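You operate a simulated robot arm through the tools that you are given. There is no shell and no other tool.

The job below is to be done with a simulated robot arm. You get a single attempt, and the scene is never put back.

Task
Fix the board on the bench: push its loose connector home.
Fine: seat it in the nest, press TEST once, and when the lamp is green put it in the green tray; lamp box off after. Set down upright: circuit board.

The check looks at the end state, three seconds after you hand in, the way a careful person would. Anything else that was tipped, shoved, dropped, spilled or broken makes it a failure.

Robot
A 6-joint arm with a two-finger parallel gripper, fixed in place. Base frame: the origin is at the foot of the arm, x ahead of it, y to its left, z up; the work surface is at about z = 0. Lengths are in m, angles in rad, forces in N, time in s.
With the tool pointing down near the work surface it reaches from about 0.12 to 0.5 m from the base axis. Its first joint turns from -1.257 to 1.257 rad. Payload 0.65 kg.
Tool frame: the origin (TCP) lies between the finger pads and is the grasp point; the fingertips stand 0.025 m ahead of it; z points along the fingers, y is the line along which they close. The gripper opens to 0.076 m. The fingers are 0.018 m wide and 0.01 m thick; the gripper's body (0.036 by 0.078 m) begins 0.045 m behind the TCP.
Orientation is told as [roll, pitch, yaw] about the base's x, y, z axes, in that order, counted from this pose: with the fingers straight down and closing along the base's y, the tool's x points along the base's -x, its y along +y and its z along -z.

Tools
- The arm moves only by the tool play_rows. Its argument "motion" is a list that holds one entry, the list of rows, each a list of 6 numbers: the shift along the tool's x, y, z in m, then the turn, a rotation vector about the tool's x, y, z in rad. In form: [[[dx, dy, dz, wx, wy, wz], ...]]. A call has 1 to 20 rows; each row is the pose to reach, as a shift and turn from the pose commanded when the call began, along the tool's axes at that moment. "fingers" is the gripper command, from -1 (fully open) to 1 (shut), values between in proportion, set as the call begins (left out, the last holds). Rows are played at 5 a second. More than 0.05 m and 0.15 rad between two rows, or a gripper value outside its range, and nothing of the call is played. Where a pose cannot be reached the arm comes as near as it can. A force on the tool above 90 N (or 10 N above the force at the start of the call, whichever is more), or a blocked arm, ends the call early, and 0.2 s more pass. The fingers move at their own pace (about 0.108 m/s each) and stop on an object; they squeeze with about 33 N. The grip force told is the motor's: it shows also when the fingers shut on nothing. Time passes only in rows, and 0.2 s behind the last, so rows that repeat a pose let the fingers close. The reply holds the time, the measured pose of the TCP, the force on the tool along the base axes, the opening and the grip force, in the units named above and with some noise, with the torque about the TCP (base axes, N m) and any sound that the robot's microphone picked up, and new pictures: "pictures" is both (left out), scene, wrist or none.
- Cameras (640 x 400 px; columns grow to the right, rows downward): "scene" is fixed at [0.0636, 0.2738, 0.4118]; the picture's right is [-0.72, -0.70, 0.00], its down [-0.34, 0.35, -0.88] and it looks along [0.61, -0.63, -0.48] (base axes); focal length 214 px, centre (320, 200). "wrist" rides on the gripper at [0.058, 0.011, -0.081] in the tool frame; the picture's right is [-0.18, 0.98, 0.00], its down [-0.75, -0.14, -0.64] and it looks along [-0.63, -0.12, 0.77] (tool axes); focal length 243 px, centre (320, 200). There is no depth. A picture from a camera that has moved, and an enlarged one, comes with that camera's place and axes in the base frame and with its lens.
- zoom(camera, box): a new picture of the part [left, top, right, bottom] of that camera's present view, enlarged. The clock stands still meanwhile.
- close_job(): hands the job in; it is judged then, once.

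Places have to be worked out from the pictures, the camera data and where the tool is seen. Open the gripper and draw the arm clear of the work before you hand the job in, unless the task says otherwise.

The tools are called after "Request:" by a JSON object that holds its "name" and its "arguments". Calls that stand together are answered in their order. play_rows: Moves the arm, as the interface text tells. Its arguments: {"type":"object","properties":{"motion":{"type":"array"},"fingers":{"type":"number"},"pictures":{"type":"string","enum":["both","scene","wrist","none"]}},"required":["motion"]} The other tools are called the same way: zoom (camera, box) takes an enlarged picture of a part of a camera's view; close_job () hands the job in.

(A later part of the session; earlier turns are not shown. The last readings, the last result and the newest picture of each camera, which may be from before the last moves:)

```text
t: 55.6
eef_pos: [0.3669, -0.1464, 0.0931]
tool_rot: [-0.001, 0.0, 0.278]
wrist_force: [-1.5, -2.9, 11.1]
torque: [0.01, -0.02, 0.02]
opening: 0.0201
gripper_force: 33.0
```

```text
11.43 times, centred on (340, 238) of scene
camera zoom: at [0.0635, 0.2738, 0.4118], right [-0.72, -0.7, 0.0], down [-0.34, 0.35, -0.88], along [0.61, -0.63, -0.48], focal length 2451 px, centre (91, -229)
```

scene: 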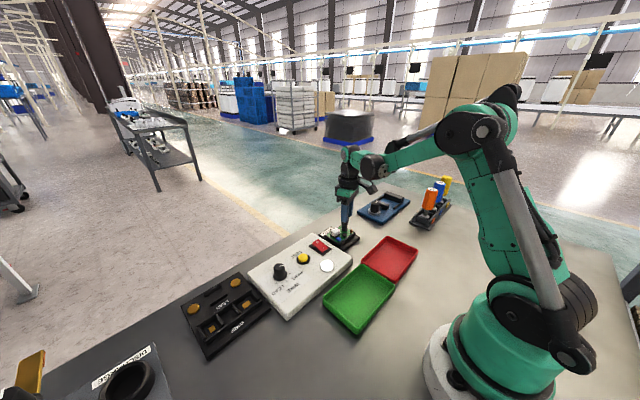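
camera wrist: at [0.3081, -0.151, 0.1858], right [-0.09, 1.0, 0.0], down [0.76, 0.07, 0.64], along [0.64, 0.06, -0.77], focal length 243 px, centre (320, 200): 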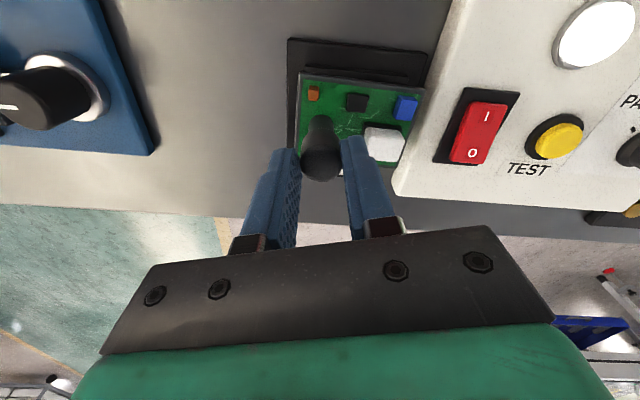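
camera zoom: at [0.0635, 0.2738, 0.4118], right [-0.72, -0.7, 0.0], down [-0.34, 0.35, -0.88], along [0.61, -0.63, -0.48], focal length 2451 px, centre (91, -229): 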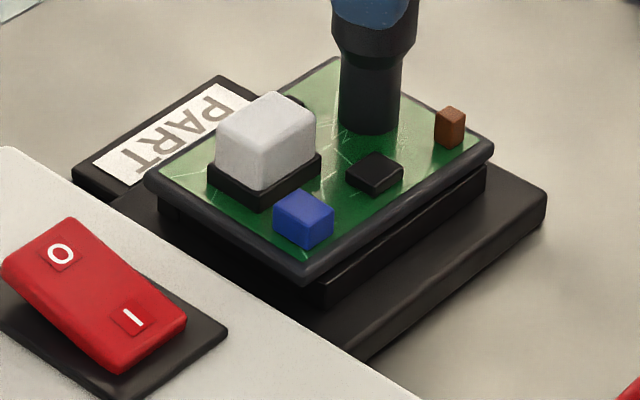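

It's seated again in the same place, with 11 N contact. At this height the fingertips are above the connector, so I can open wide: I'll open fully to 45 mm first, wait, and only then rise.

Request:
{"name": "play_rows", "arguments": {"motion": [[[0, 0, 0, 0, 0, 0], [0, 0, 0, 0, 0, 0], [0, 0, 0, 0, 0, 0]]], "fingers": -0.2, "pictures": "wrist"}}

Request:
{"name": "zoom", "arguments": {"camera": "wrist", "box": [250, 40, 450, 200]}}

Request:
{"name": "zoom", "arguments": {"camera": "scene", "box": [320, 220, 360, 255]}}

```text
t: 56.4
eef_pos: [0.3674, -0.1461, 0.092]
tool_rot: [-0.001, -0.002, 0.278]
wrist_force: [0.9, 0.5, -0.8]
torque: [0.01, -0.01, 0.01]
opening: 0.0454
gripper_force: 0.0
camera wrist: at [0.3082, -0.1507, 0.1732], right [-0.09, 1.0, 0.0], down [0.76, 0.07, 0.64], along [0.64, 0.06, -0.77], focal length 243 px, centre (320, 200)
```

wrist: 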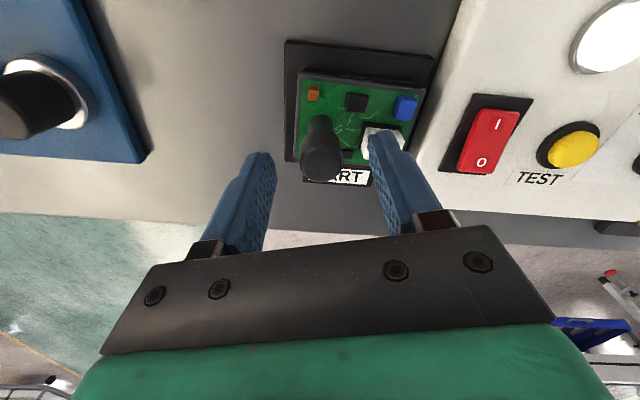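

```text
2.50 times, centred on (350, 120) of wrist
camera zoom: at [0.3082, -0.1507, 0.1732], right [-0.09, 1.0, 0.0], down [0.76, 0.07, 0.64], along [0.64, 0.06, -0.77], focal length 606 px, centre (245, 400)
```

zoom: 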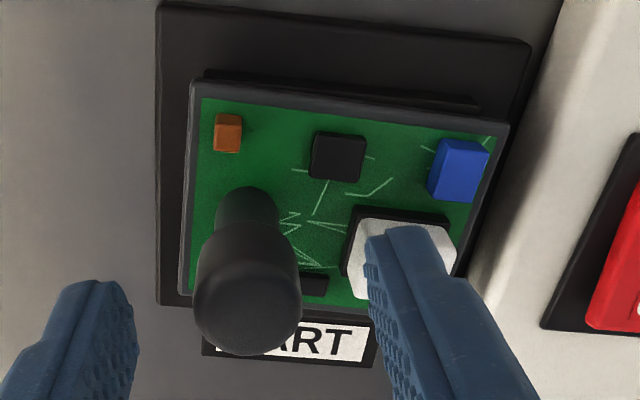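

```text
11.43 times, centred on (340, 238) of scene
camera zoom: at [0.0636, 0.2738, 0.4118], right [-0.72, -0.7, 0.0], down [-0.34, 0.35, -0.88], along [0.61, -0.63, -0.48], focal length 2451 px, centre (91, -229)
```

zoom: 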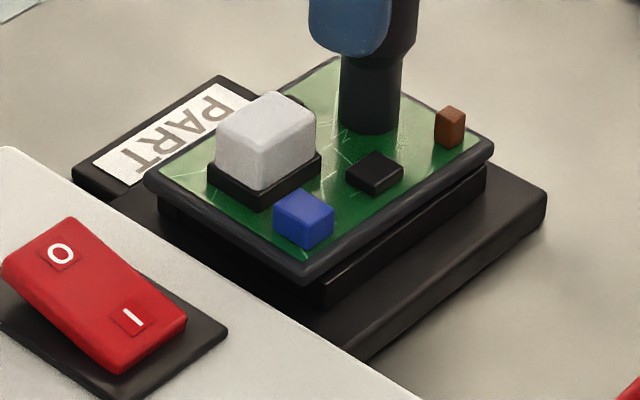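

The board is released and seated. I'll rise straight up with the fingers still open.

Request:
{"name": "play_rows", "arguments": {"motion": [[[0, 0, -0.01, 0, 0, 0], [0, 0, -0.025, 0, 0, 0], [0, 0, -0.045, 0, 0, 0], [0, 0, -0.07, 0, 0, 0], [0, 0, -0.07, 0, 0, 0]]], "pictures": "wrist"}}

Request:
{"name": "zoom", "arguments": {"camera": "scene", "box": [315, 210, 365, 255]}}

```text
t: 57.6
eef_pos: [0.3697, -0.1466, 0.1648]
tool_rot: [0.0, -0.002, 0.277]
wrist_force: [0.5, 0.4, 0.1]
torque: [0.01, 0.02, -0.01]
opening: 0.0457
gripper_force: 0.1
camera wrist: at [0.3092, -0.1513, 0.2456], right [-0.09, 1.0, 0.0], down [0.76, 0.07, 0.64], along [0.64, 0.06, -0.77], focal length 243 px, centre (320, 200)
```

wrist: 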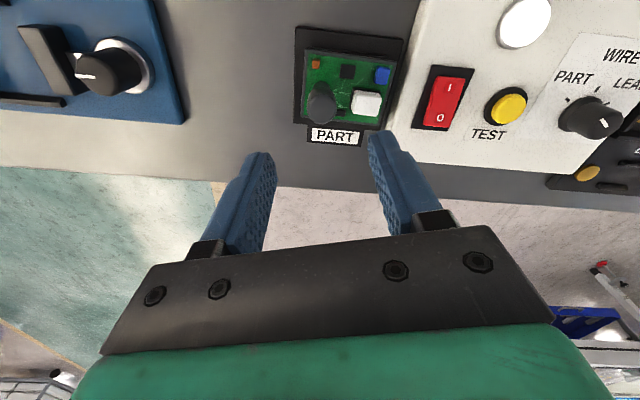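

```text
8.89 times, centred on (340, 232) of scene
camera zoom: at [0.0636, 0.2738, 0.4118], right [-0.72, -0.7, 0.0], down [-0.34, 0.35, -0.88], along [0.61, -0.63, -0.48], focal length 1906 px, centre (142, -89)
```

zoom: 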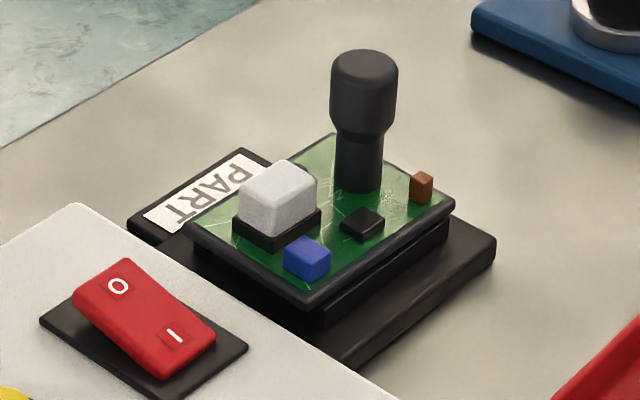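

The board stands seated in the nest and the gripper is well clear (tips at z ≈ 0.14). Combining the views, TEST is near (0.3665, 0.020) with its top at z ≈ 0.03; I'll close the fingers and move above it.

Request:
{"name": "play_rows", "arguments": {"motion": [[[0, 0, 0, 0, 0, 0], [-0.0085, 0.0322, 0, 0, 0, 0.056], [-0.017, 0.0644, 0, 0, 0, 0.111], [-0.0256, 0.0967, 0, 0, 0, 0.167], [-0.0341, 0.1289, 0, 0, 0, 0.222], [-0.0426, 0.1611, 0.01, 0, 0, 0.278], [-0.0426, 0.1611, 0.045, 0, 0, 0.278], [-0.0426, 0.1611, 0.045, 0, 0, 0.278]]], "fingers": 1}}

Request:
{"name": "zoom", "arguments": {"camera": "wrist", "box": [220, 40, 420, 180]}}

Request:
{"name": "zoom", "arguments": {"camera": "scene", "box": [270, 210, 360, 280]}}

```text
t: 59.4
eef_pos: [0.3659, 0.0211, 0.1176]
tool_rot: [0.001, 0.001, 0.0]
wrist_force: [-0.7, -0.3, 0.1]
torque: [0.0, 0.0, 0.02]
opening: 0.0
gripper_force: 23.4
camera wrist: at [0.3073, 0.0319, 0.1987], right [0.18, 0.98, 0.0], down [0.75, -0.14, 0.64], along [0.63, -0.12, -0.77], focal length 243 px, centre (320, 200)
```

scene: 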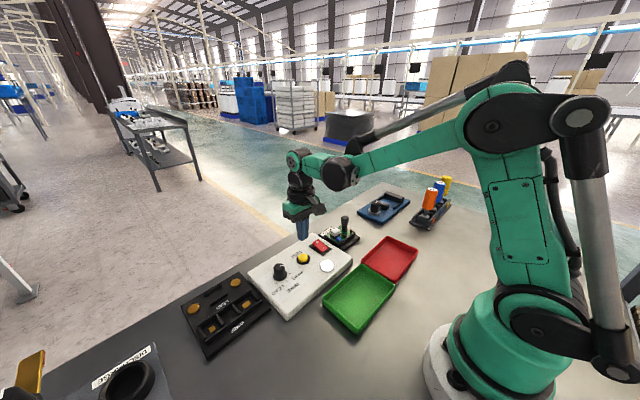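
wrist: 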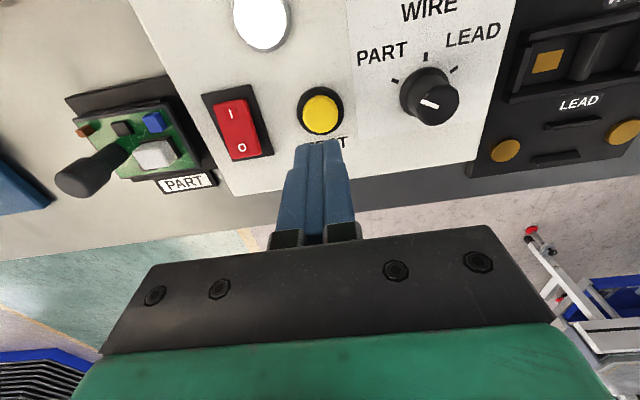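

```text
2.86 times, centred on (320, 110) of wrist
camera zoom: at [0.3073, 0.0319, 0.1987], right [0.18, 0.98, 0.0], down [0.75, -0.14, 0.64], along [0.63, -0.12, -0.77], focal length 693 px, centre (320, 457)
```

zoom: 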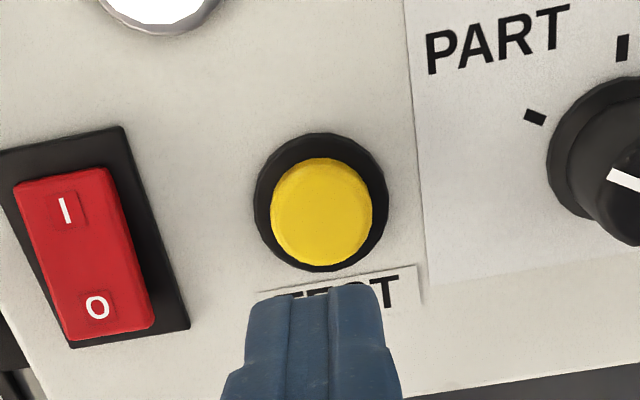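

```text
5.71 times, centred on (315, 245) of scene
camera zoom: at [0.0636, 0.2738, 0.4118], right [-0.72, -0.7, 0.0], down [-0.34, 0.35, -0.88], along [0.61, -0.63, -0.48], focal length 1226 px, centre (349, -57)
```

zoom: 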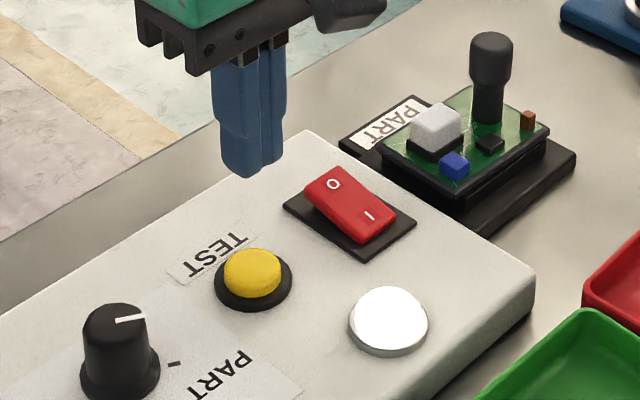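

The button is directly below the closed fingertips, top at z ≈ 0.034. I'll descend to just above it.

Request:
{"name": "play_rows", "arguments": {"motion": [[[0, 0, 0.02, 0, 0, 0], [0, 0, 0.038, 0, 0, 0], [0, 0, 0.048, 0, 0, 0], [0, 0, 0.052, 0, 0, 0], [0, 0, 0.052, 0, 0, 0]]], "pictures": "scene"}}

Request:
{"name": "zoom", "arguments": {"camera": "scene", "box": [270, 215, 350, 285]}}

```text
t: 60.6
eef_pos: [0.3651, 0.0221, 0.065]
tool_rot: [0.002, 0.0, 0.0]
wrist_force: [0.2, 0.6, -0.3]
torque: [0.03, 0.0, -0.01]
opening: 0.0002
gripper_force: 23.9
```

scene: 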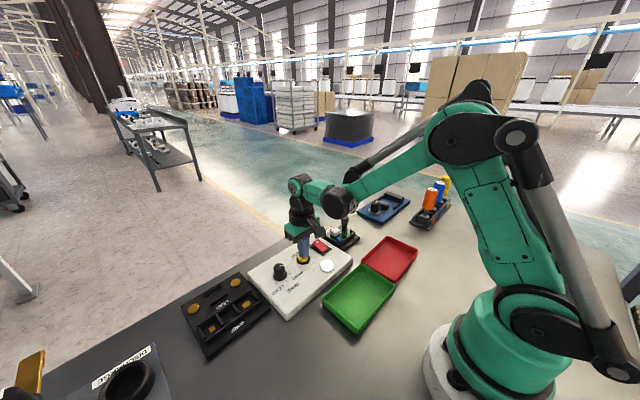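

```text
5.71 times, centred on (310, 250) of scene
camera zoom: at [0.0636, 0.2738, 0.4118], right [-0.72, -0.7, 0.0], down [-0.34, 0.35, -0.88], along [0.61, -0.63, -0.48], focal length 1226 px, centre (377, -86)
```

zoom: 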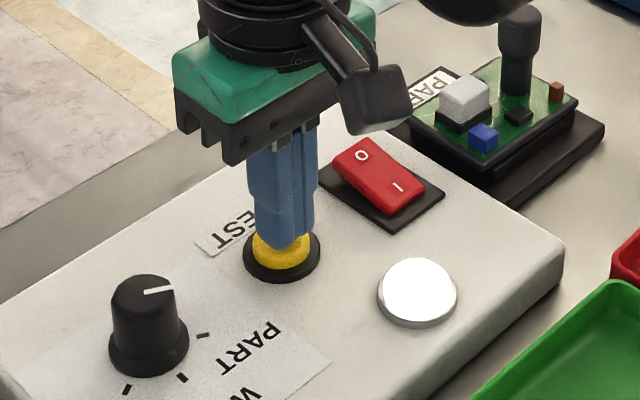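

The fingertips are right over the button. I'll press down in 1 mm steps and watch the force and the lamp.

Request:
{"name": "play_rows", "arguments": {"motion": [[[0, 0, 0.001, 0, 0, 0], [0, 0, 0.002, 0, 0, 0], [0, 0, 0.003, 0, 0, 0], [0, 0, 0.004, 0, 0, 0], [0, 0, 0.004, 0, 0, 0]]], "pictures": "scene"}}

Request:
{"name": "zoom", "arguments": {"camera": "scene", "box": [270, 215, 350, 285]}}

```text
t: 61.8
eef_pos: [0.3643, 0.0208, 0.0617]
tool_rot: [0.001, 0.0, -0.001]
wrist_force: [0.5, -0.1, -1.0]
torque: [-0.01, -0.01, 0.01]
opening: 0.0
gripper_force: 23.6
```

scene: 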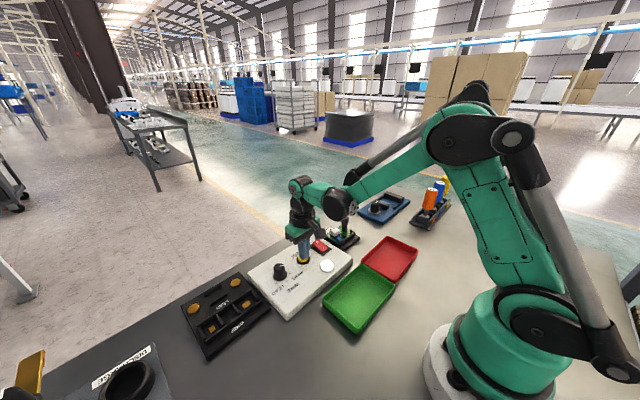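

```text
5.71 times, centred on (310, 250) of scene
camera zoom: at [0.0636, 0.2738, 0.4118], right [-0.72, -0.7, 0.0], down [-0.34, 0.35, -0.88], along [0.61, -0.63, -0.48], focal length 1226 px, centre (377, -86)
```

zoom: 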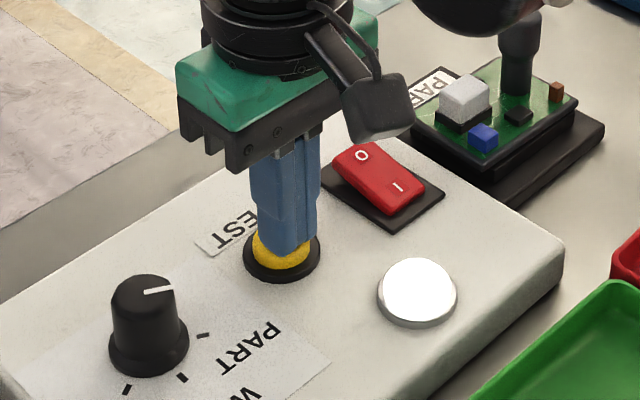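

Request:
{"name": "play_rows", "arguments": {"motion": [[[0, 0, 0.001, 0, 0, 0], [0, 0, 0.002, 0, 0, 0], [0, 0, 0.003, 0, 0, 0], [0, 0, 0.003, 0, 0, 0]]], "pictures": "scene"}}

Request:
{"name": "zoom", "arguments": {"camera": "scene", "box": [270, 215, 350, 285]}}

```text
t: 62.8
eef_pos: [0.3653, 0.0199, 0.0587]
tool_rot: [0.002, 0.0, -0.002]
wrist_force: [0.3, -1.0, 1.7]
torque: [0.0, 0.01, -0.02]
opening: 0.0
gripper_force: 23.6
```

scene: 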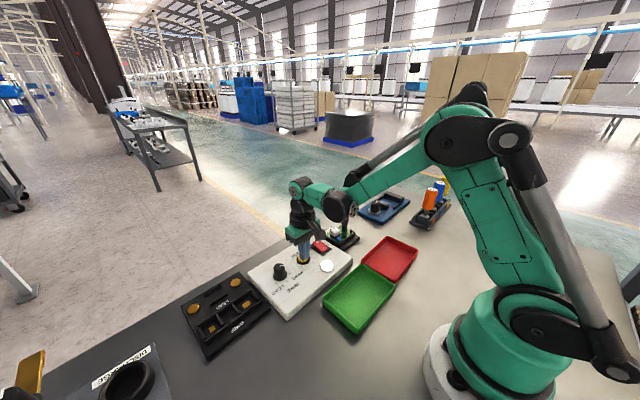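

```text
5.71 times, centred on (310, 250) of scene
camera zoom: at [0.0636, 0.2738, 0.4118], right [-0.72, -0.7, 0.0], down [-0.34, 0.35, -0.88], along [0.61, -0.63, -0.48], focal length 1226 px, centre (377, -86)
```

zoom: 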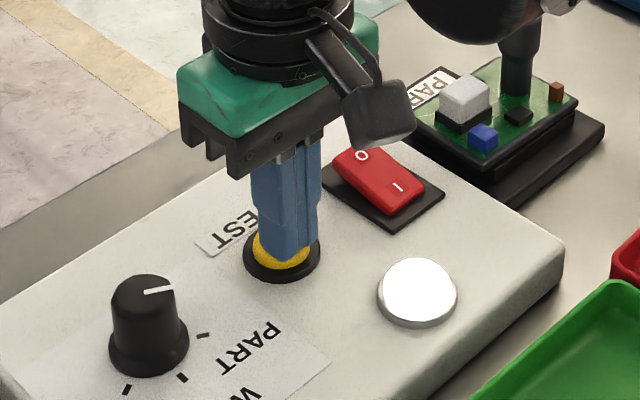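

Light contact (about 1.7 N) has started. I'll press on in one continuous stroke.

Request:
{"name": "play_rows", "arguments": {"motion": [[[0, 0, 0.0007, 0, 0, 0], [0, 0, 0.0014, 0, 0, 0], [0, 0, 0.002, 0, 0, 0], [0, 0, 0.002, 0, 0, 0]]], "pictures": "scene"}}

Request:
{"name": "zoom", "arguments": {"camera": "scene", "box": [270, 215, 350, 285]}}

```text
t: 63.8
eef_pos: [0.3628, 0.0208, 0.0564]
tool_rot: [0.003, -0.002, 0.002]
wrist_force: [-0.1, 1.1, 1.7]
torque: [0.02, 0.0, 0.0]
opening: 0.0
gripper_force: 23.1
heard: click
```

scene: 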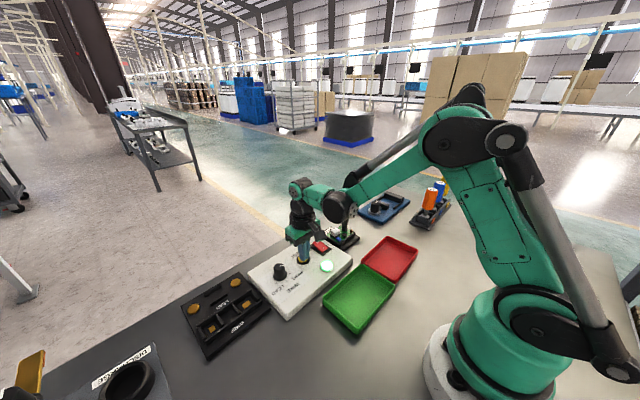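

```text
5.71 times, centred on (310, 250) of scene
camera zoom: at [0.0636, 0.2738, 0.4119], right [-0.72, -0.7, 0.0], down [-0.34, 0.35, -0.88], along [0.61, -0.63, -0.48], focal length 1226 px, centre (377, -86)
```

zoom: 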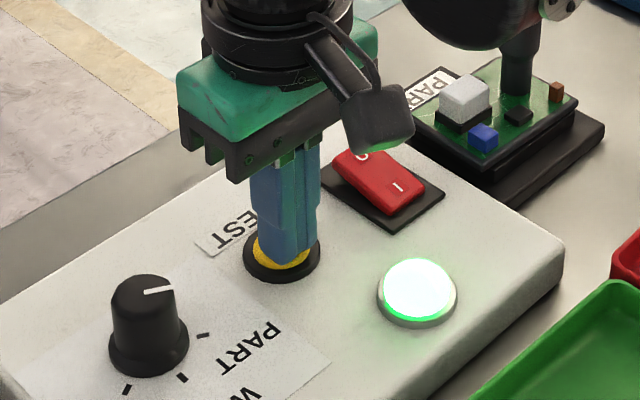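

A click was heard and the lamp turned green: the test passes. I'll release straight up.

Request:
{"name": "play_rows", "arguments": {"motion": [[[0, 0, -0.01, 0, 0, 0], [0, 0, -0.03, 0, 0, 0], [0, 0, -0.06, 0, 0, 0], [0, 0, -0.1, 0, 0, 0], [0, 0, -0.1, 0, 0, 0]]]}}

Request:
{"name": "zoom", "arguments": {"camera": "scene", "box": [270, 215, 360, 285]}}

Request:
{"name": "zoom", "arguments": {"camera": "scene", "box": [310, 230, 430, 340]}}

```text
t: 65.0
eef_pos: [0.363, 0.0217, 0.1563]
tool_rot: [0.002, 0.001, 0.0]
wrist_force: [0.7, -1.2, -0.5]
torque: [0.05, -0.02, 0.04]
opening: 0.0
gripper_force: 23.6
camera wrist: at [0.3047, 0.0335, 0.2366], right [0.18, 0.98, 0.0], down [0.75, -0.14, 0.64], along [0.63, -0.12, -0.77], focal length 243 px, centre (320, 200)
```

scene: 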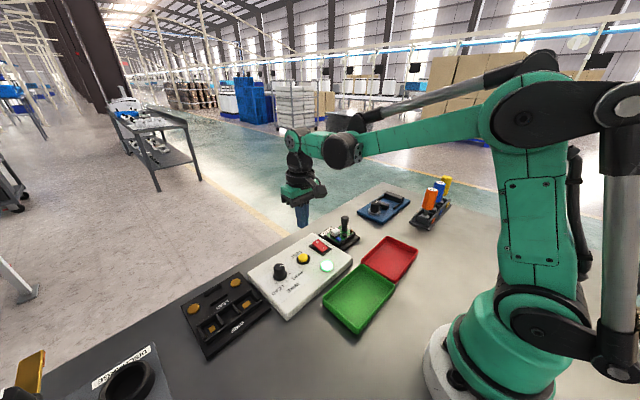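
wrist: 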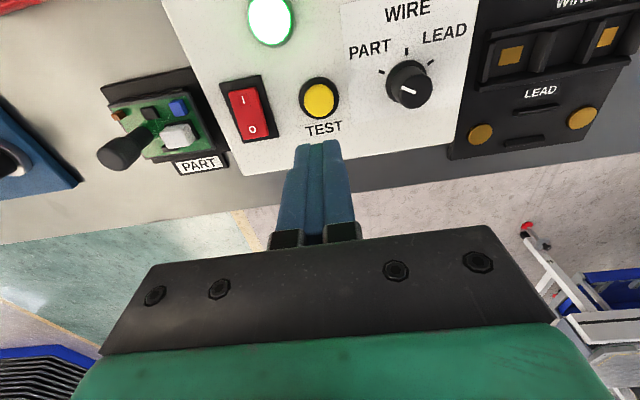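

```text
5.71 times, centred on (315, 250) of scene
camera zoom: at [0.0636, 0.2738, 0.4118], right [-0.72, -0.7, 0.0], down [-0.34, 0.35, -0.88], along [0.61, -0.63, -0.48], focal length 1226 px, centre (349, -86)
```

zoom: 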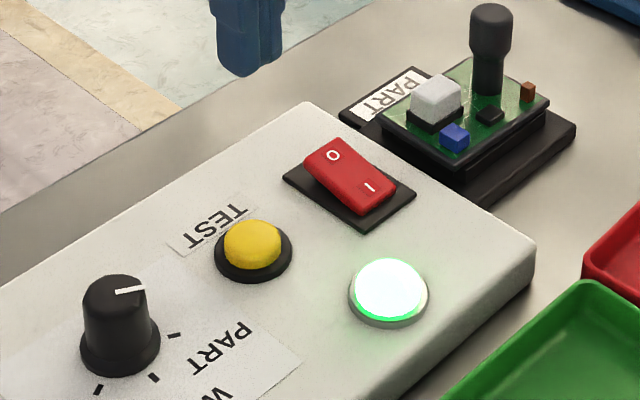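

```text
3.64 times, centred on (370, 285) of scene
camera zoom: at [0.0636, 0.2738, 0.4118], right [-0.72, -0.7, 0.0], down [-0.34, 0.35, -0.88], along [0.61, -0.63, -0.48], focal length 780 px, centre (138, -109)
```

zoom: 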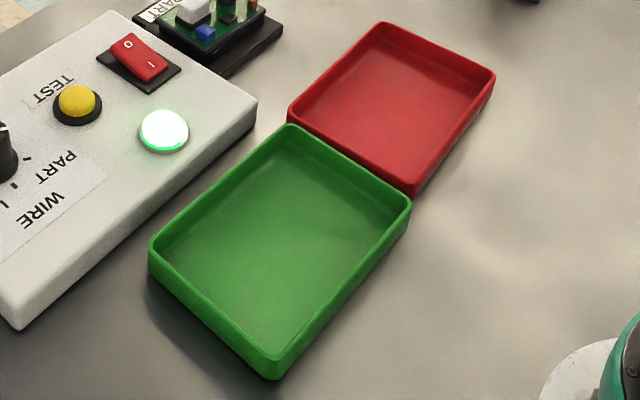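

The lamp is steady green. Now back to the board: I'll return over the handle with the same tool yaw (0.278), so the pads meet the handle's flats, staying high with the fingers opening to 45 mm.

Request:
{"name": "play_rows", "arguments": {"motion": [[[-0.0006, -0.0333, -0.005, 0, 0, -0.056], [-0.0013, -0.0666, -0.005, 0, 0, -0.111], [-0.0019, -0.1, -0.005, 0, 0, -0.167], [-0.0026, -0.1333, -0.005, 0, 0, -0.222], [-0.0032, -0.1666, -0.005, 0, 0, -0.278], [-0.0032, -0.1666, -0.005, 0, 0, -0.278]]], "fingers": -0.2}}

Request:
{"name": "zoom", "arguments": {"camera": "wrist", "box": [250, 20, 450, 180]}}

Request:
{"name": "zoom", "arguments": {"camera": "scene", "box": [310, 180, 370, 260]}}

```text
t: 66.4
eef_pos: [0.3703, -0.1456, 0.1607]
tool_rot: [0.0, -0.003, 0.279]
wrist_force: [-0.5, -0.4, 0.5]
torque: [0.01, 0.01, 0.01]
opening: 0.0457
gripper_force: 0.0
camera wrist: at [0.31, -0.1504, 0.2421], right [-0.09, 1.0, 0.0], down [0.76, 0.07, 0.64], along [0.64, 0.06, -0.77], focal length 243 px, centre (320, 200)
```

scene: 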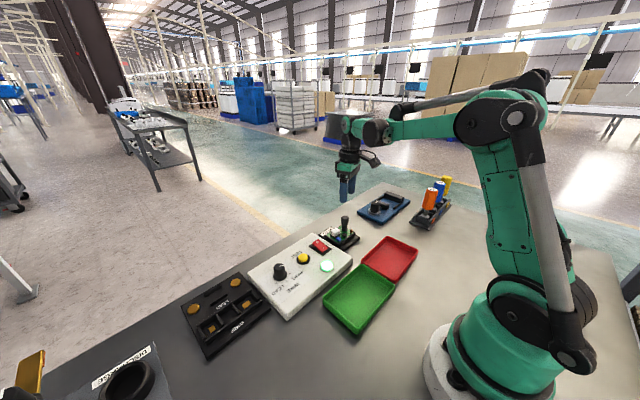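
wrist: 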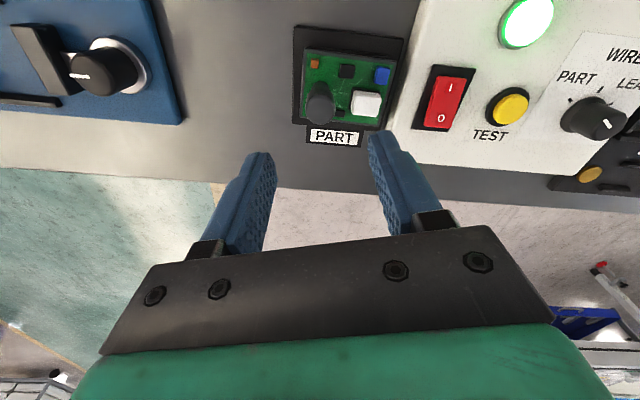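

```text
2.50 times, centred on (350, 100) of wrist
camera zoom: at [0.31, -0.1504, 0.2421], right [-0.09, 1.0, 0.0], down [0.76, 0.07, 0.64], along [0.64, 0.06, -0.77], focal length 606 px, centre (245, 450)
```

zoom: 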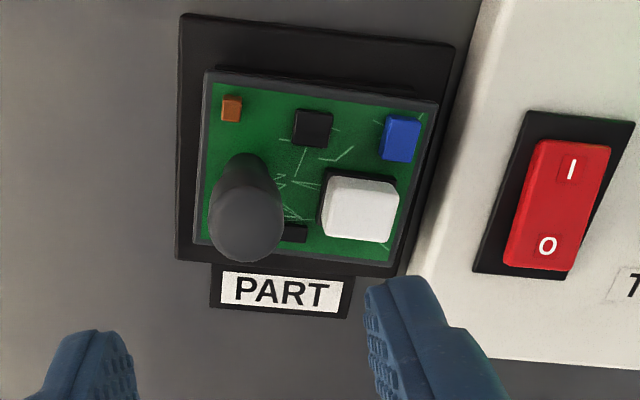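

```text
5.00 times, centred on (340, 220) of scene
camera zoom: at [0.0636, 0.2738, 0.4118], right [-0.72, -0.7, 0.0], down [-0.34, 0.35, -0.88], along [0.61, -0.63, -0.48], focal length 1072 px, centre (220, 100)
```

zoom: 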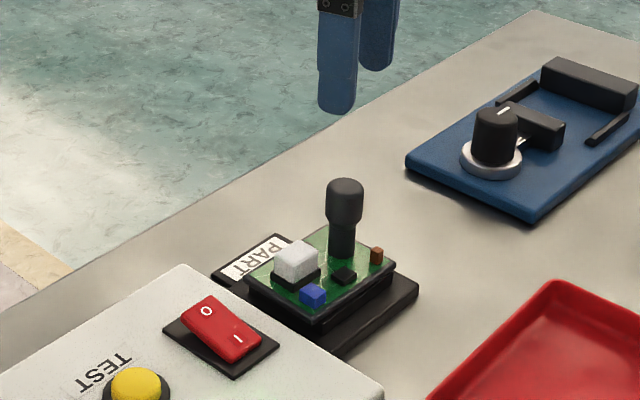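

The handle is centred below the open fingers. I'll descend to z ≈ 0.073, where the pads span the cap and the tips stay above the connector.

Request:
{"name": "play_rows", "arguments": {"motion": [[[0, 0, 0.025, 0, 0, 0], [0, 0, 0.05, 0, 0, 0], [0, 0, 0.07, 0, 0, 0], [0, 0, 0.082, 0, 0, 0], [0, 0, 0.088, 0, 0, 0], [0, 0, 0.088, 0, 0, 0]]]}}

Request:
{"name": "zoom", "arguments": {"camera": "wrist", "box": [250, 40, 450, 200]}}

Request:
{"name": "zoom", "arguments": {"camera": "scene", "box": [315, 200, 365, 260]}}

```text
t: 67.8
eef_pos: [0.3688, -0.1463, 0.073]
tool_rot: [-0.001, -0.002, 0.278]
wrist_force: [-0.1, 0.0, 0.2]
torque: [0.04, 0.04, -0.04]
opening: 0.0454
gripper_force: 0.0
camera wrist: at [0.309, -0.1509, 0.1542], right [-0.09, 1.0, 0.0], down [0.76, 0.07, 0.64], along [0.64, 0.06, -0.77], focal length 243 px, centre (320, 200)
```

scene: 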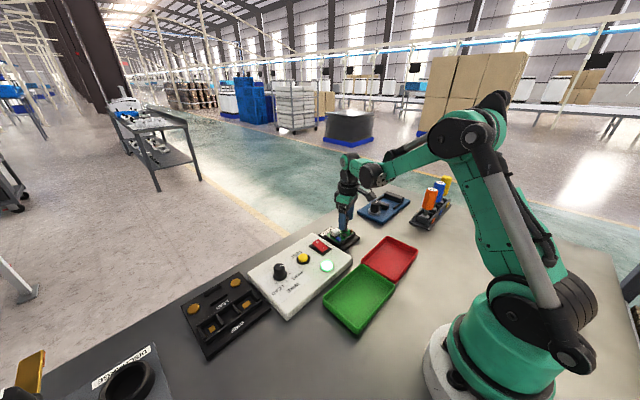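
wrist: 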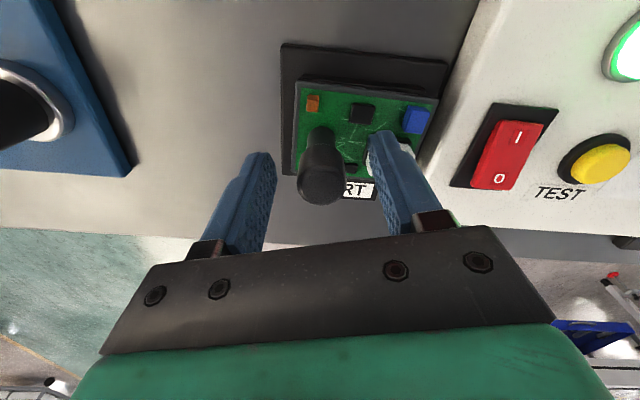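

```text
2.50 times, centred on (350, 120) of wrist
camera zoom: at [0.309, -0.1509, 0.1542], right [-0.09, 1.0, 0.0], down [0.76, 0.07, 0.64], along [0.64, 0.06, -0.77], focal length 606 px, centre (245, 400)
```

zoom: 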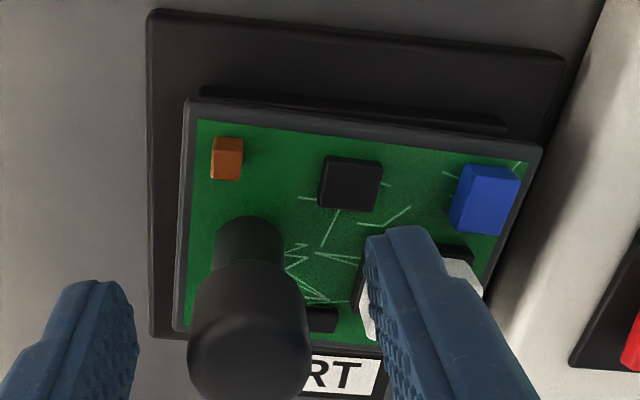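

```text
6.67 times, centred on (340, 230) of scene
camera zoom: at [0.0636, 0.2738, 0.4118], right [-0.72, -0.7, 0.0], down [-0.34, 0.35, -0.88], along [0.61, -0.63, -0.48], focal length 1430 px, centre (187, 0)
```

zoom: 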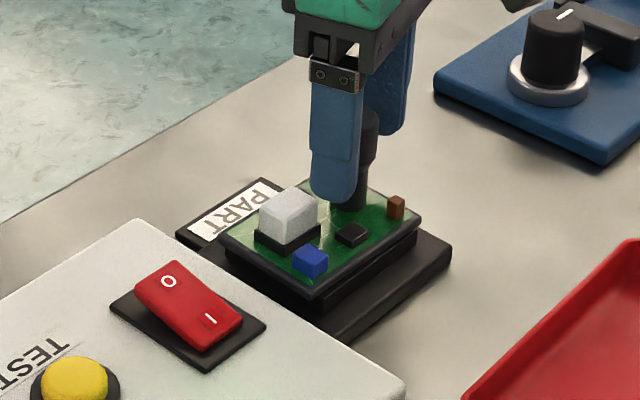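

Good position. The cap is between the pads and the tips are above the connector, so I close and wait.

Request:
{"name": "play_rows", "arguments": {"motion": [[[0, 0, 0, 0, 0, 0], [0, 0, 0, 0, 0, 0], [0, 0, 0, 0, 0, 0], [0, 0, 0, 0, 0, 0]]], "fingers": 1, "pictures": "none"}}

Request:
{"name": "zoom", "arguments": {"camera": "wrist", "box": [250, 40, 450, 200]}}

```text
t: 68.8
eef_pos: [0.3675, -0.1466, 0.0743]
tool_rot: [0.002, -0.004, 0.277]
wrist_force: [-0.2, 0.3, -0.8]
torque: [-0.02, 0.01, -0.01]
opening: 0.0203
gripper_force: 32.7
```

```text
2.50 times, centred on (350, 120) of wrist
camera zoom: at [0.309, -0.1508, 0.1543], right [-0.09, 1.0, 0.0], down [0.76, 0.07, 0.64], along [0.64, 0.06, -0.77], focal length 606 px, centre (245, 400)
```

zoom: 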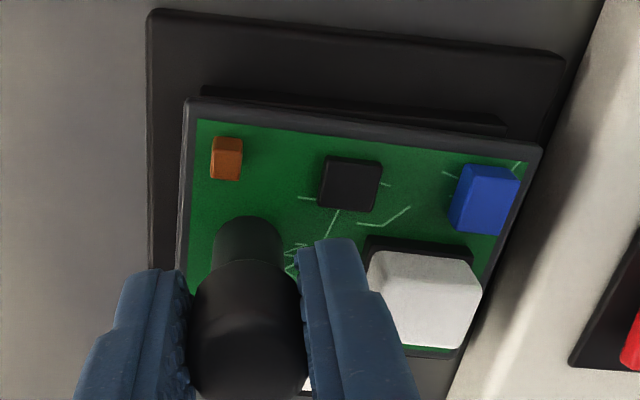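

Gripped on the flats (20.3 mm). I'll lift slowly out of the nest.

Request:
{"name": "play_rows", "arguments": {"motion": [[[0, 0, -0.003, 0, 0, 0], [0, 0, -0.007, 0, 0, 0], [0, 0, -0.012, 0, 0, 0], [0, 0, -0.018, 0, 0, 0], [0, 0, -0.026, 0, 0, 0], [0, 0, -0.036, 0, 0, 0], [0, 0, -0.036, 0, 0, 0]]]}}

Request:
{"name": "zoom", "arguments": {"camera": "wrist", "box": [250, 40, 450, 200]}}

Request:
{"name": "zoom", "arguments": {"camera": "scene", "box": [315, 190, 365, 260]}}

```text
t: 70.4
eef_pos: [0.3677, -0.146, 0.108]
tool_rot: [0.001, -0.001, 0.278]
wrist_force: [0.0, 0.5, -1.5]
torque: [-0.03, 0.0, 0.02]
opening: 0.0203
gripper_force: 32.9
camera wrist: at [0.3079, -0.1507, 0.1899], right [-0.09, 1.0, 0.0], down [0.76, 0.07, 0.64], along [0.64, 0.06, -0.77], focal length 243 px, centre (320, 200)
```

scene: 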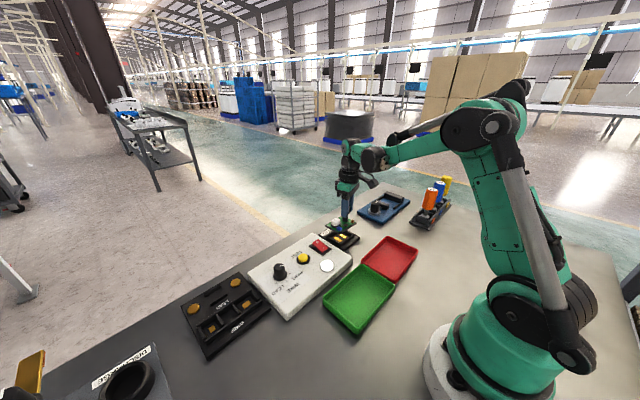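
wrist: 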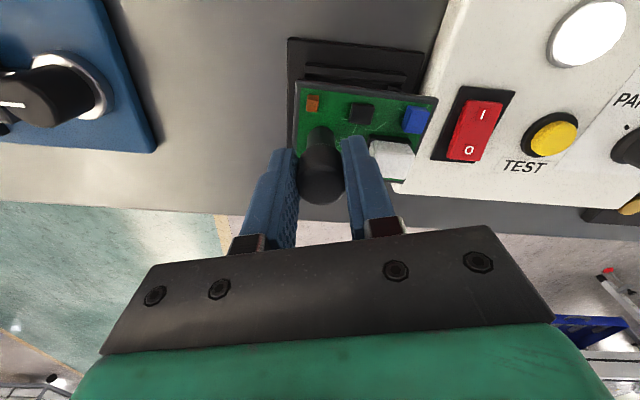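

```text
2.50 times, centred on (350, 120) of wrist
camera zoom: at [0.3079, -0.1507, 0.1899], right [-0.09, 1.0, 0.0], down [0.76, 0.07, 0.64], along [0.64, 0.06, -0.77], focal length 606 px, centre (245, 400)
```

zoom: 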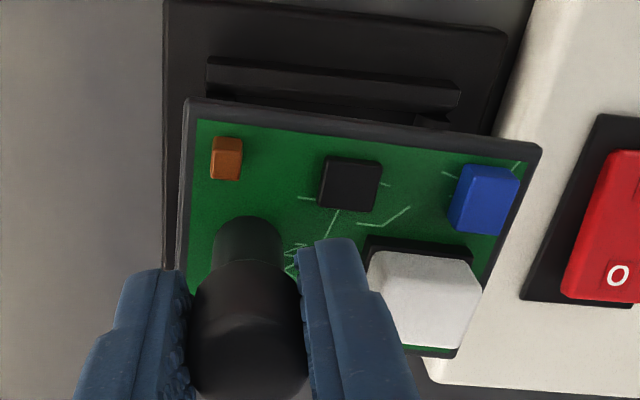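

```text
5.71 times, centred on (340, 225) of scene
camera zoom: at [0.0636, 0.2738, 0.4118], right [-0.72, -0.7, 0.0], down [-0.34, 0.35, -0.88], along [0.61, -0.63, -0.48], focal length 1226 px, centre (206, 57)
```

zoom: 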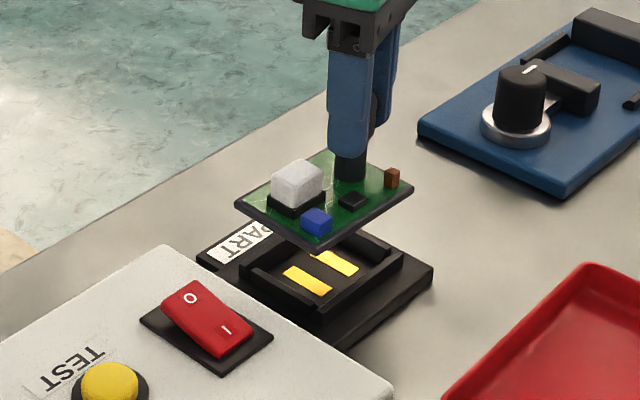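

It's held rigidly. I'll raise it further and carry it over to the green tray, whose centre I measure at about (0.215, -0.003).

Request:
{"name": "play_rows", "arguments": {"motion": [[[0, 0, -0.02, 0, 0, 0], [0, 0, -0.045, 0, 0, 0], [0.006, 0.008, -0.055, 0, 0, 0], [0.02, 0.0278, -0.055, 0, 0, 0], [0.036, 0.05, -0.055, 0, 0, 0], [0.052, 0.0723, -0.055, 0, 0, 0], [0.068, 0.0946, -0.055, 0, 0, 0], [0.084, 0.1169, -0.055, 0, 0, 0], [0.1, 0.1391, -0.055, 0, 0, 0], [0.114, 0.1586, -0.055, 0, 0, 0], [0.114, 0.1586, -0.055, 0, 0, 0]]]}}

Request:
{"name": "zoom", "arguments": {"camera": "wrist", "box": [200, 20, 500, 220]}}

Request:
{"name": "zoom", "arguments": {"camera": "scene", "box": [290, 200, 430, 340]}}

```text
t: 72.8
eef_pos: [0.2131, -0.0239, 0.1652]
tool_rot: [0.0, -0.002, 0.279]
wrist_force: [0.8, 0.0, -1.7]
torque: [-0.05, -0.03, 0.01]
opening: 0.0204
gripper_force: 33.3
camera wrist: at [0.1535, -0.0287, 0.246], right [-0.09, 1.0, 0.0], down [0.76, 0.07, 0.64], along [0.64, 0.06, -0.77], focal length 243 px, centre (320, 200)
```

scene: 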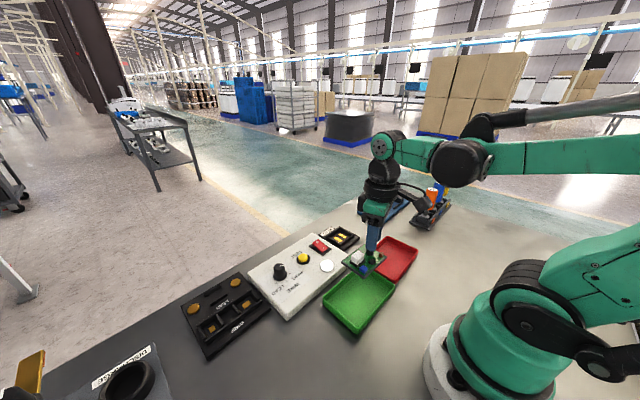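
wrist: 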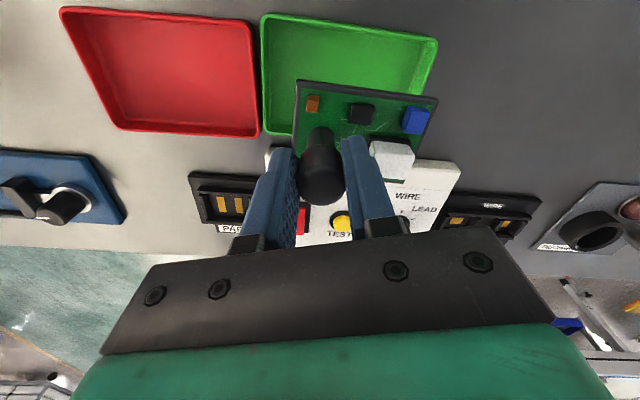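

```text
2.00 times, centred on (350, 120) of wrist
camera zoom: at [0.1535, -0.0287, 0.246], right [-0.09, 1.0, 0.0], down [0.76, 0.07, 0.64], along [0.64, 0.06, -0.77], focal length 485 px, centre (260, 360)
```

zoom: 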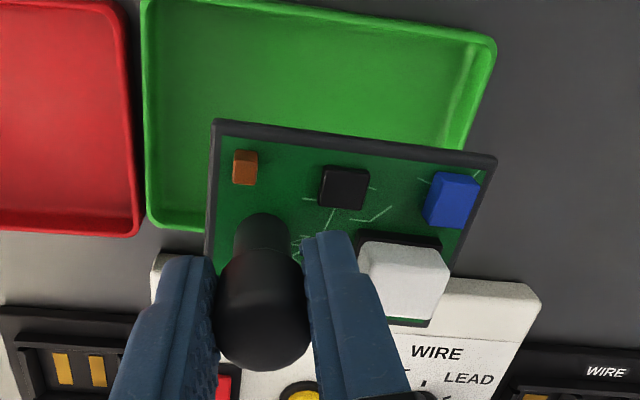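

```text
2.86 times, centred on (360, 270) of scene
camera zoom: at [0.0636, 0.2738, 0.4118], right [-0.72, -0.7, 0.0], down [-0.34, 0.35, -0.88], along [0.61, -0.63, -0.48], focal length 613 px, centre (206, 0)
```

zoom: 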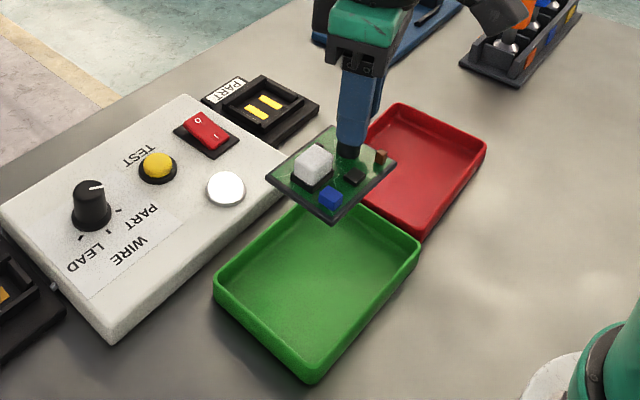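

The board is centred over the green tray (its centre is about (0.214, -0.001)). I'll lower it in steps.

Request:
{"name": "play_rows", "arguments": {"motion": [[[0, 0, 0.02, 0, 0, 0], [0, 0, 0.04, 0, 0, 0], [0, 0, 0.06, 0, 0, 0], [0, 0, 0.075, 0, 0, 0], [0, 0, 0.085, 0, 0, 0], [0, 0, 0.085, 0, 0, 0]]]}}

Request:
{"name": "zoom", "arguments": {"camera": "scene", "box": [310, 240, 410, 340]}}

Request:
{"name": "zoom", "arguments": {"camera": "wrist", "box": [200, 20, 500, 220]}}

```text
t: 74.2
eef_pos: [0.2143, -0.0256, 0.0788]
tool_rot: [-0.001, -0.003, 0.277]
wrist_force: [-0.1, 0.6, -1.0]
torque: [-0.02, 0.02, -0.03]
opening: 0.0202
gripper_force: 33.0
camera wrist: at [0.1545, -0.0303, 0.16], right [-0.09, 1.0, 0.0], down [0.76, 0.07, 0.64], along [0.64, 0.06, -0.77], focal length 243 px, centre (320, 200)
```

scene: 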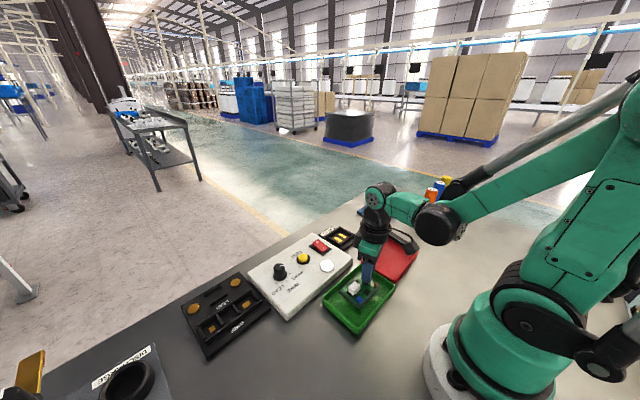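
wrist: 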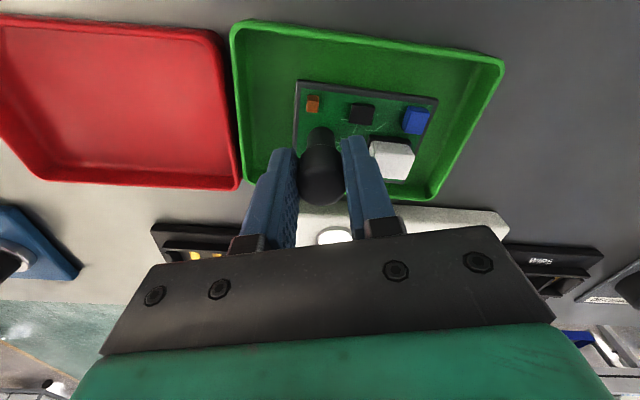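

```text
4.00 times, centred on (360, 290) of scene
camera zoom: at [0.0636, 0.2738, 0.4118], right [-0.72, -0.7, 0.0], down [-0.34, 0.35, -0.88], along [0.61, -0.63, -0.48], focal length 858 px, centre (160, -160)
```

zoom: 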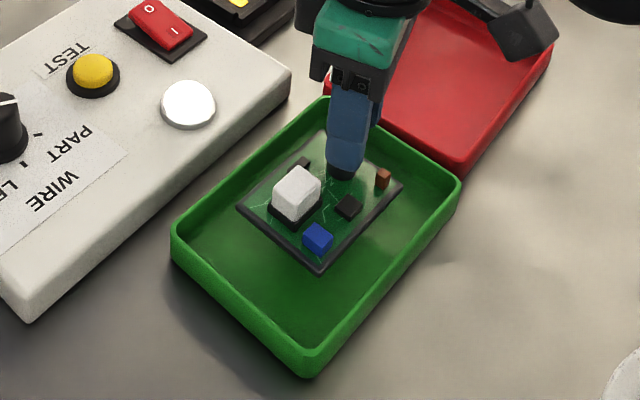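

```text
2.00 times, centred on (350, 120) of wrist
camera zoom: at [0.1545, -0.0303, 0.16], right [-0.09, 1.0, 0.0], down [0.76, 0.07, 0.64], along [0.64, 0.06, -0.77], focal length 485 px, centre (260, 360)
```

zoom: 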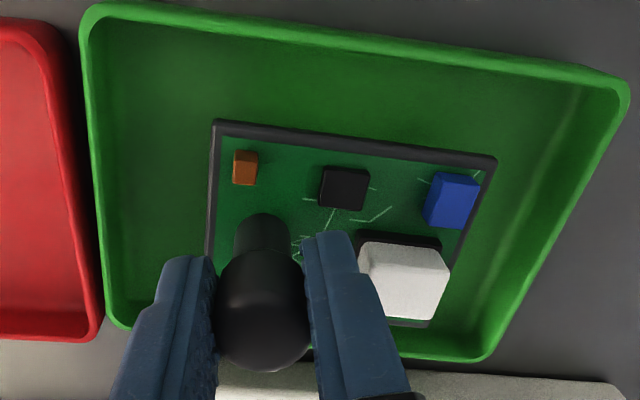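

The board is well inside the tray walls, about 1 cm above the floor. I'll lower the last bit slowly.

Request:
{"name": "play_rows", "arguments": {"motion": [[[0, 0, 0.003, 0, 0, 0], [0, 0, 0.006, 0, 0, 0], [0, 0, 0.008, 0, 0, 0], [0, 0, 0.0095, 0, 0, 0], [0, 0, 0.0095, 0, 0, 0]]], "pictures": "none"}}

Request:
{"name": "zoom", "arguments": {"camera": "scene", "box": [310, 240, 410, 340]}}

```text
t: 75.4
eef_pos: [0.2142, -0.0254, 0.0694]
tool_rot: [0.0, -0.002, 0.279]
wrist_force: [-0.8, 0.5, -0.5]
torque: [-0.01, 0.0, 0.01]
opening: 0.0205
gripper_force: 32.8
```

```text
4.00 times, centred on (360, 290) of scene
camera zoom: at [0.0636, 0.2738, 0.4118], right [-0.72, -0.7, 0.0], down [-0.34, 0.35, -0.88], along [0.61, -0.63, -0.48], focal length 858 px, centre (160, -160)
```

zoom: 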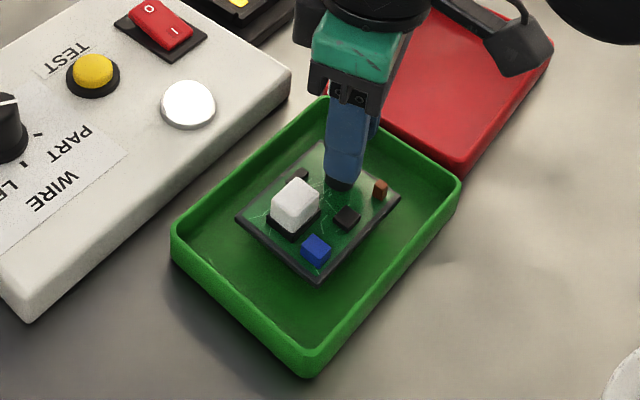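

Request:
{"name": "play_rows", "arguments": {"motion": [[[0, 0, 0.001, 0, 0, 0], [0, 0, 0.002, 0, 0, 0], [0, 0, 0.002, 0, 0, 0]]], "pictures": "none"}}

```text
t: 76.2
eef_pos: [0.215, -0.0254, 0.0688]
tool_rot: [0.001, -0.002, 0.278]
wrist_force: [-0.1, 0.8, -1.1]
torque: [-0.03, 0.0, -0.01]
opening: 0.0202
gripper_force: 33.2
```

There's still no floor contact and the hanging weight is unchanged. I'll continue in 1 mm steps.

Request:
{"name": "play_rows", "arguments": {"motion": [[[0, 0, 0.0007, 0, 0, 0], [0, 0, 0.0014, 0, 0, 0], [0, 0, 0.002, 0, 0, 0], [0, 0, 0.002, 0, 0, 0]]], "pictures": "none"}}

```text
t: 77.2
eef_pos: [0.2142, -0.0248, 0.0652]
tool_rot: [0.001, -0.001, 0.279]
wrist_force: [-0.8, -3.1, 26.5]
torque: [0.08, -0.05, 0.01]
opening: 0.0203
gripper_force: 33.3
```

The board touches the tray floor (26 N). I'll ease up by 1 mm, then open to 45 mm with the tips above the connector.

Request:
{"name": "play_rows", "arguments": {"motion": [[[0, 0, -0.001, 0, 0, 0], [0, 0, -0.001, 0, 0, 0]]], "pictures": "none"}}

Request:
{"name": "play_rows", "arguments": {"motion": [[[0, 0, 0, 0, 0, 0], [0, 0, 0, 0, 0, 0], [0, 0, 0, 0, 0, 0]]], "fingers": -0.2}}

Request:
{"name": "zoom", "arguments": {"camera": "scene", "box": [310, 240, 410, 340]}}

Request:
{"name": "zoom", "arguments": {"camera": "wrist", "box": [200, 20, 500, 220]}}

```text
t: 77.8
eef_pos: [0.2145, -0.0244, 0.067]
tool_rot: [0.002, -0.002, 0.278]
wrist_force: [-0.4, 0.1, 0.0]
torque: [-0.04, -0.01, -0.01]
opening: 0.0202
gripper_force: 33.2
```

```text
t: 78.6
eef_pos: [0.214, -0.0257, 0.067]
tool_rot: [0.0, 0.0, 0.277]
wrist_force: [-1.2, 0.3, 0.6]
torque: [-0.03, 0.02, 0.0]
opening: 0.0457
gripper_force: 0.0
camera wrist: at [0.1551, -0.0302, 0.1478], right [-0.09, 1.0, 0.0], down [0.76, 0.07, 0.64], along [0.64, 0.06, -0.77], focal length 243 px, centre (320, 200)
```

scene: 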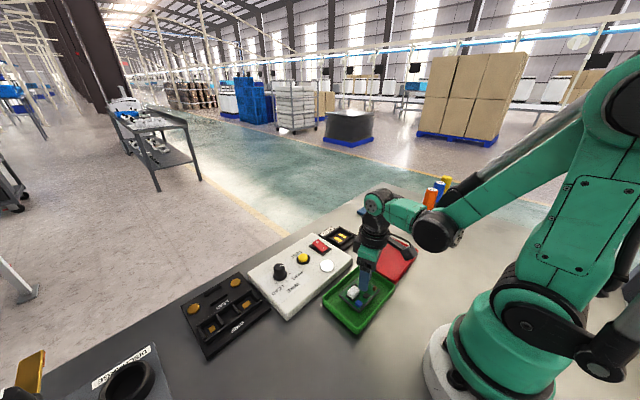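
wrist: 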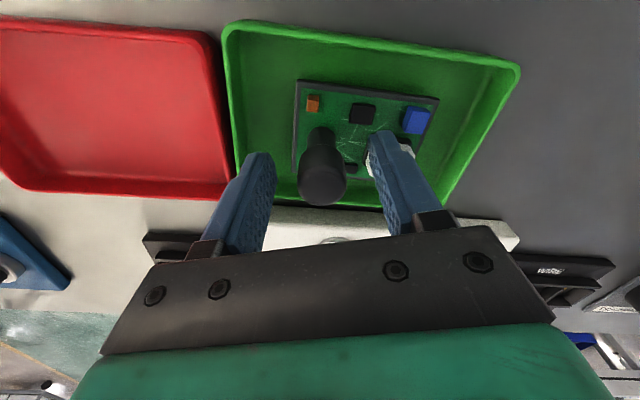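

```text
4.00 times, centred on (360, 290) of scene
camera zoom: at [0.0636, 0.2738, 0.4118], right [-0.72, -0.7, 0.0], down [-0.34, 0.35, -0.88], along [0.61, -0.63, -0.48], focal length 858 px, centre (160, -160)
```

zoom: 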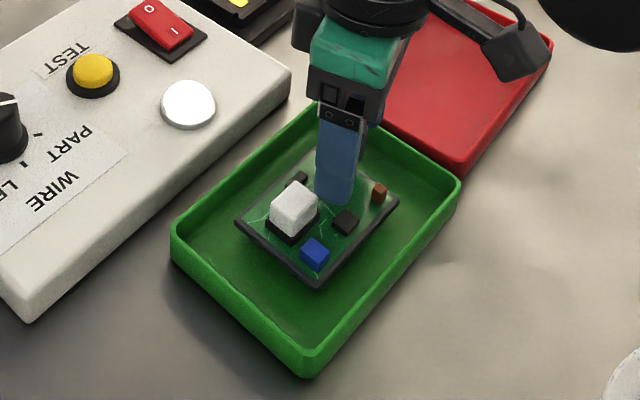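

```text
2.00 times, centred on (350, 120) of wrist
camera zoom: at [0.1551, -0.0302, 0.1478], right [-0.09, 1.0, 0.0], down [0.76, 0.07, 0.64], along [0.64, 0.06, -0.77], focal length 485 px, centre (260, 360)
```

zoom: 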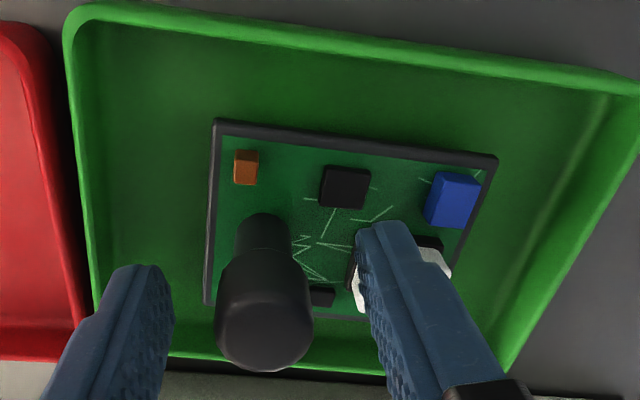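

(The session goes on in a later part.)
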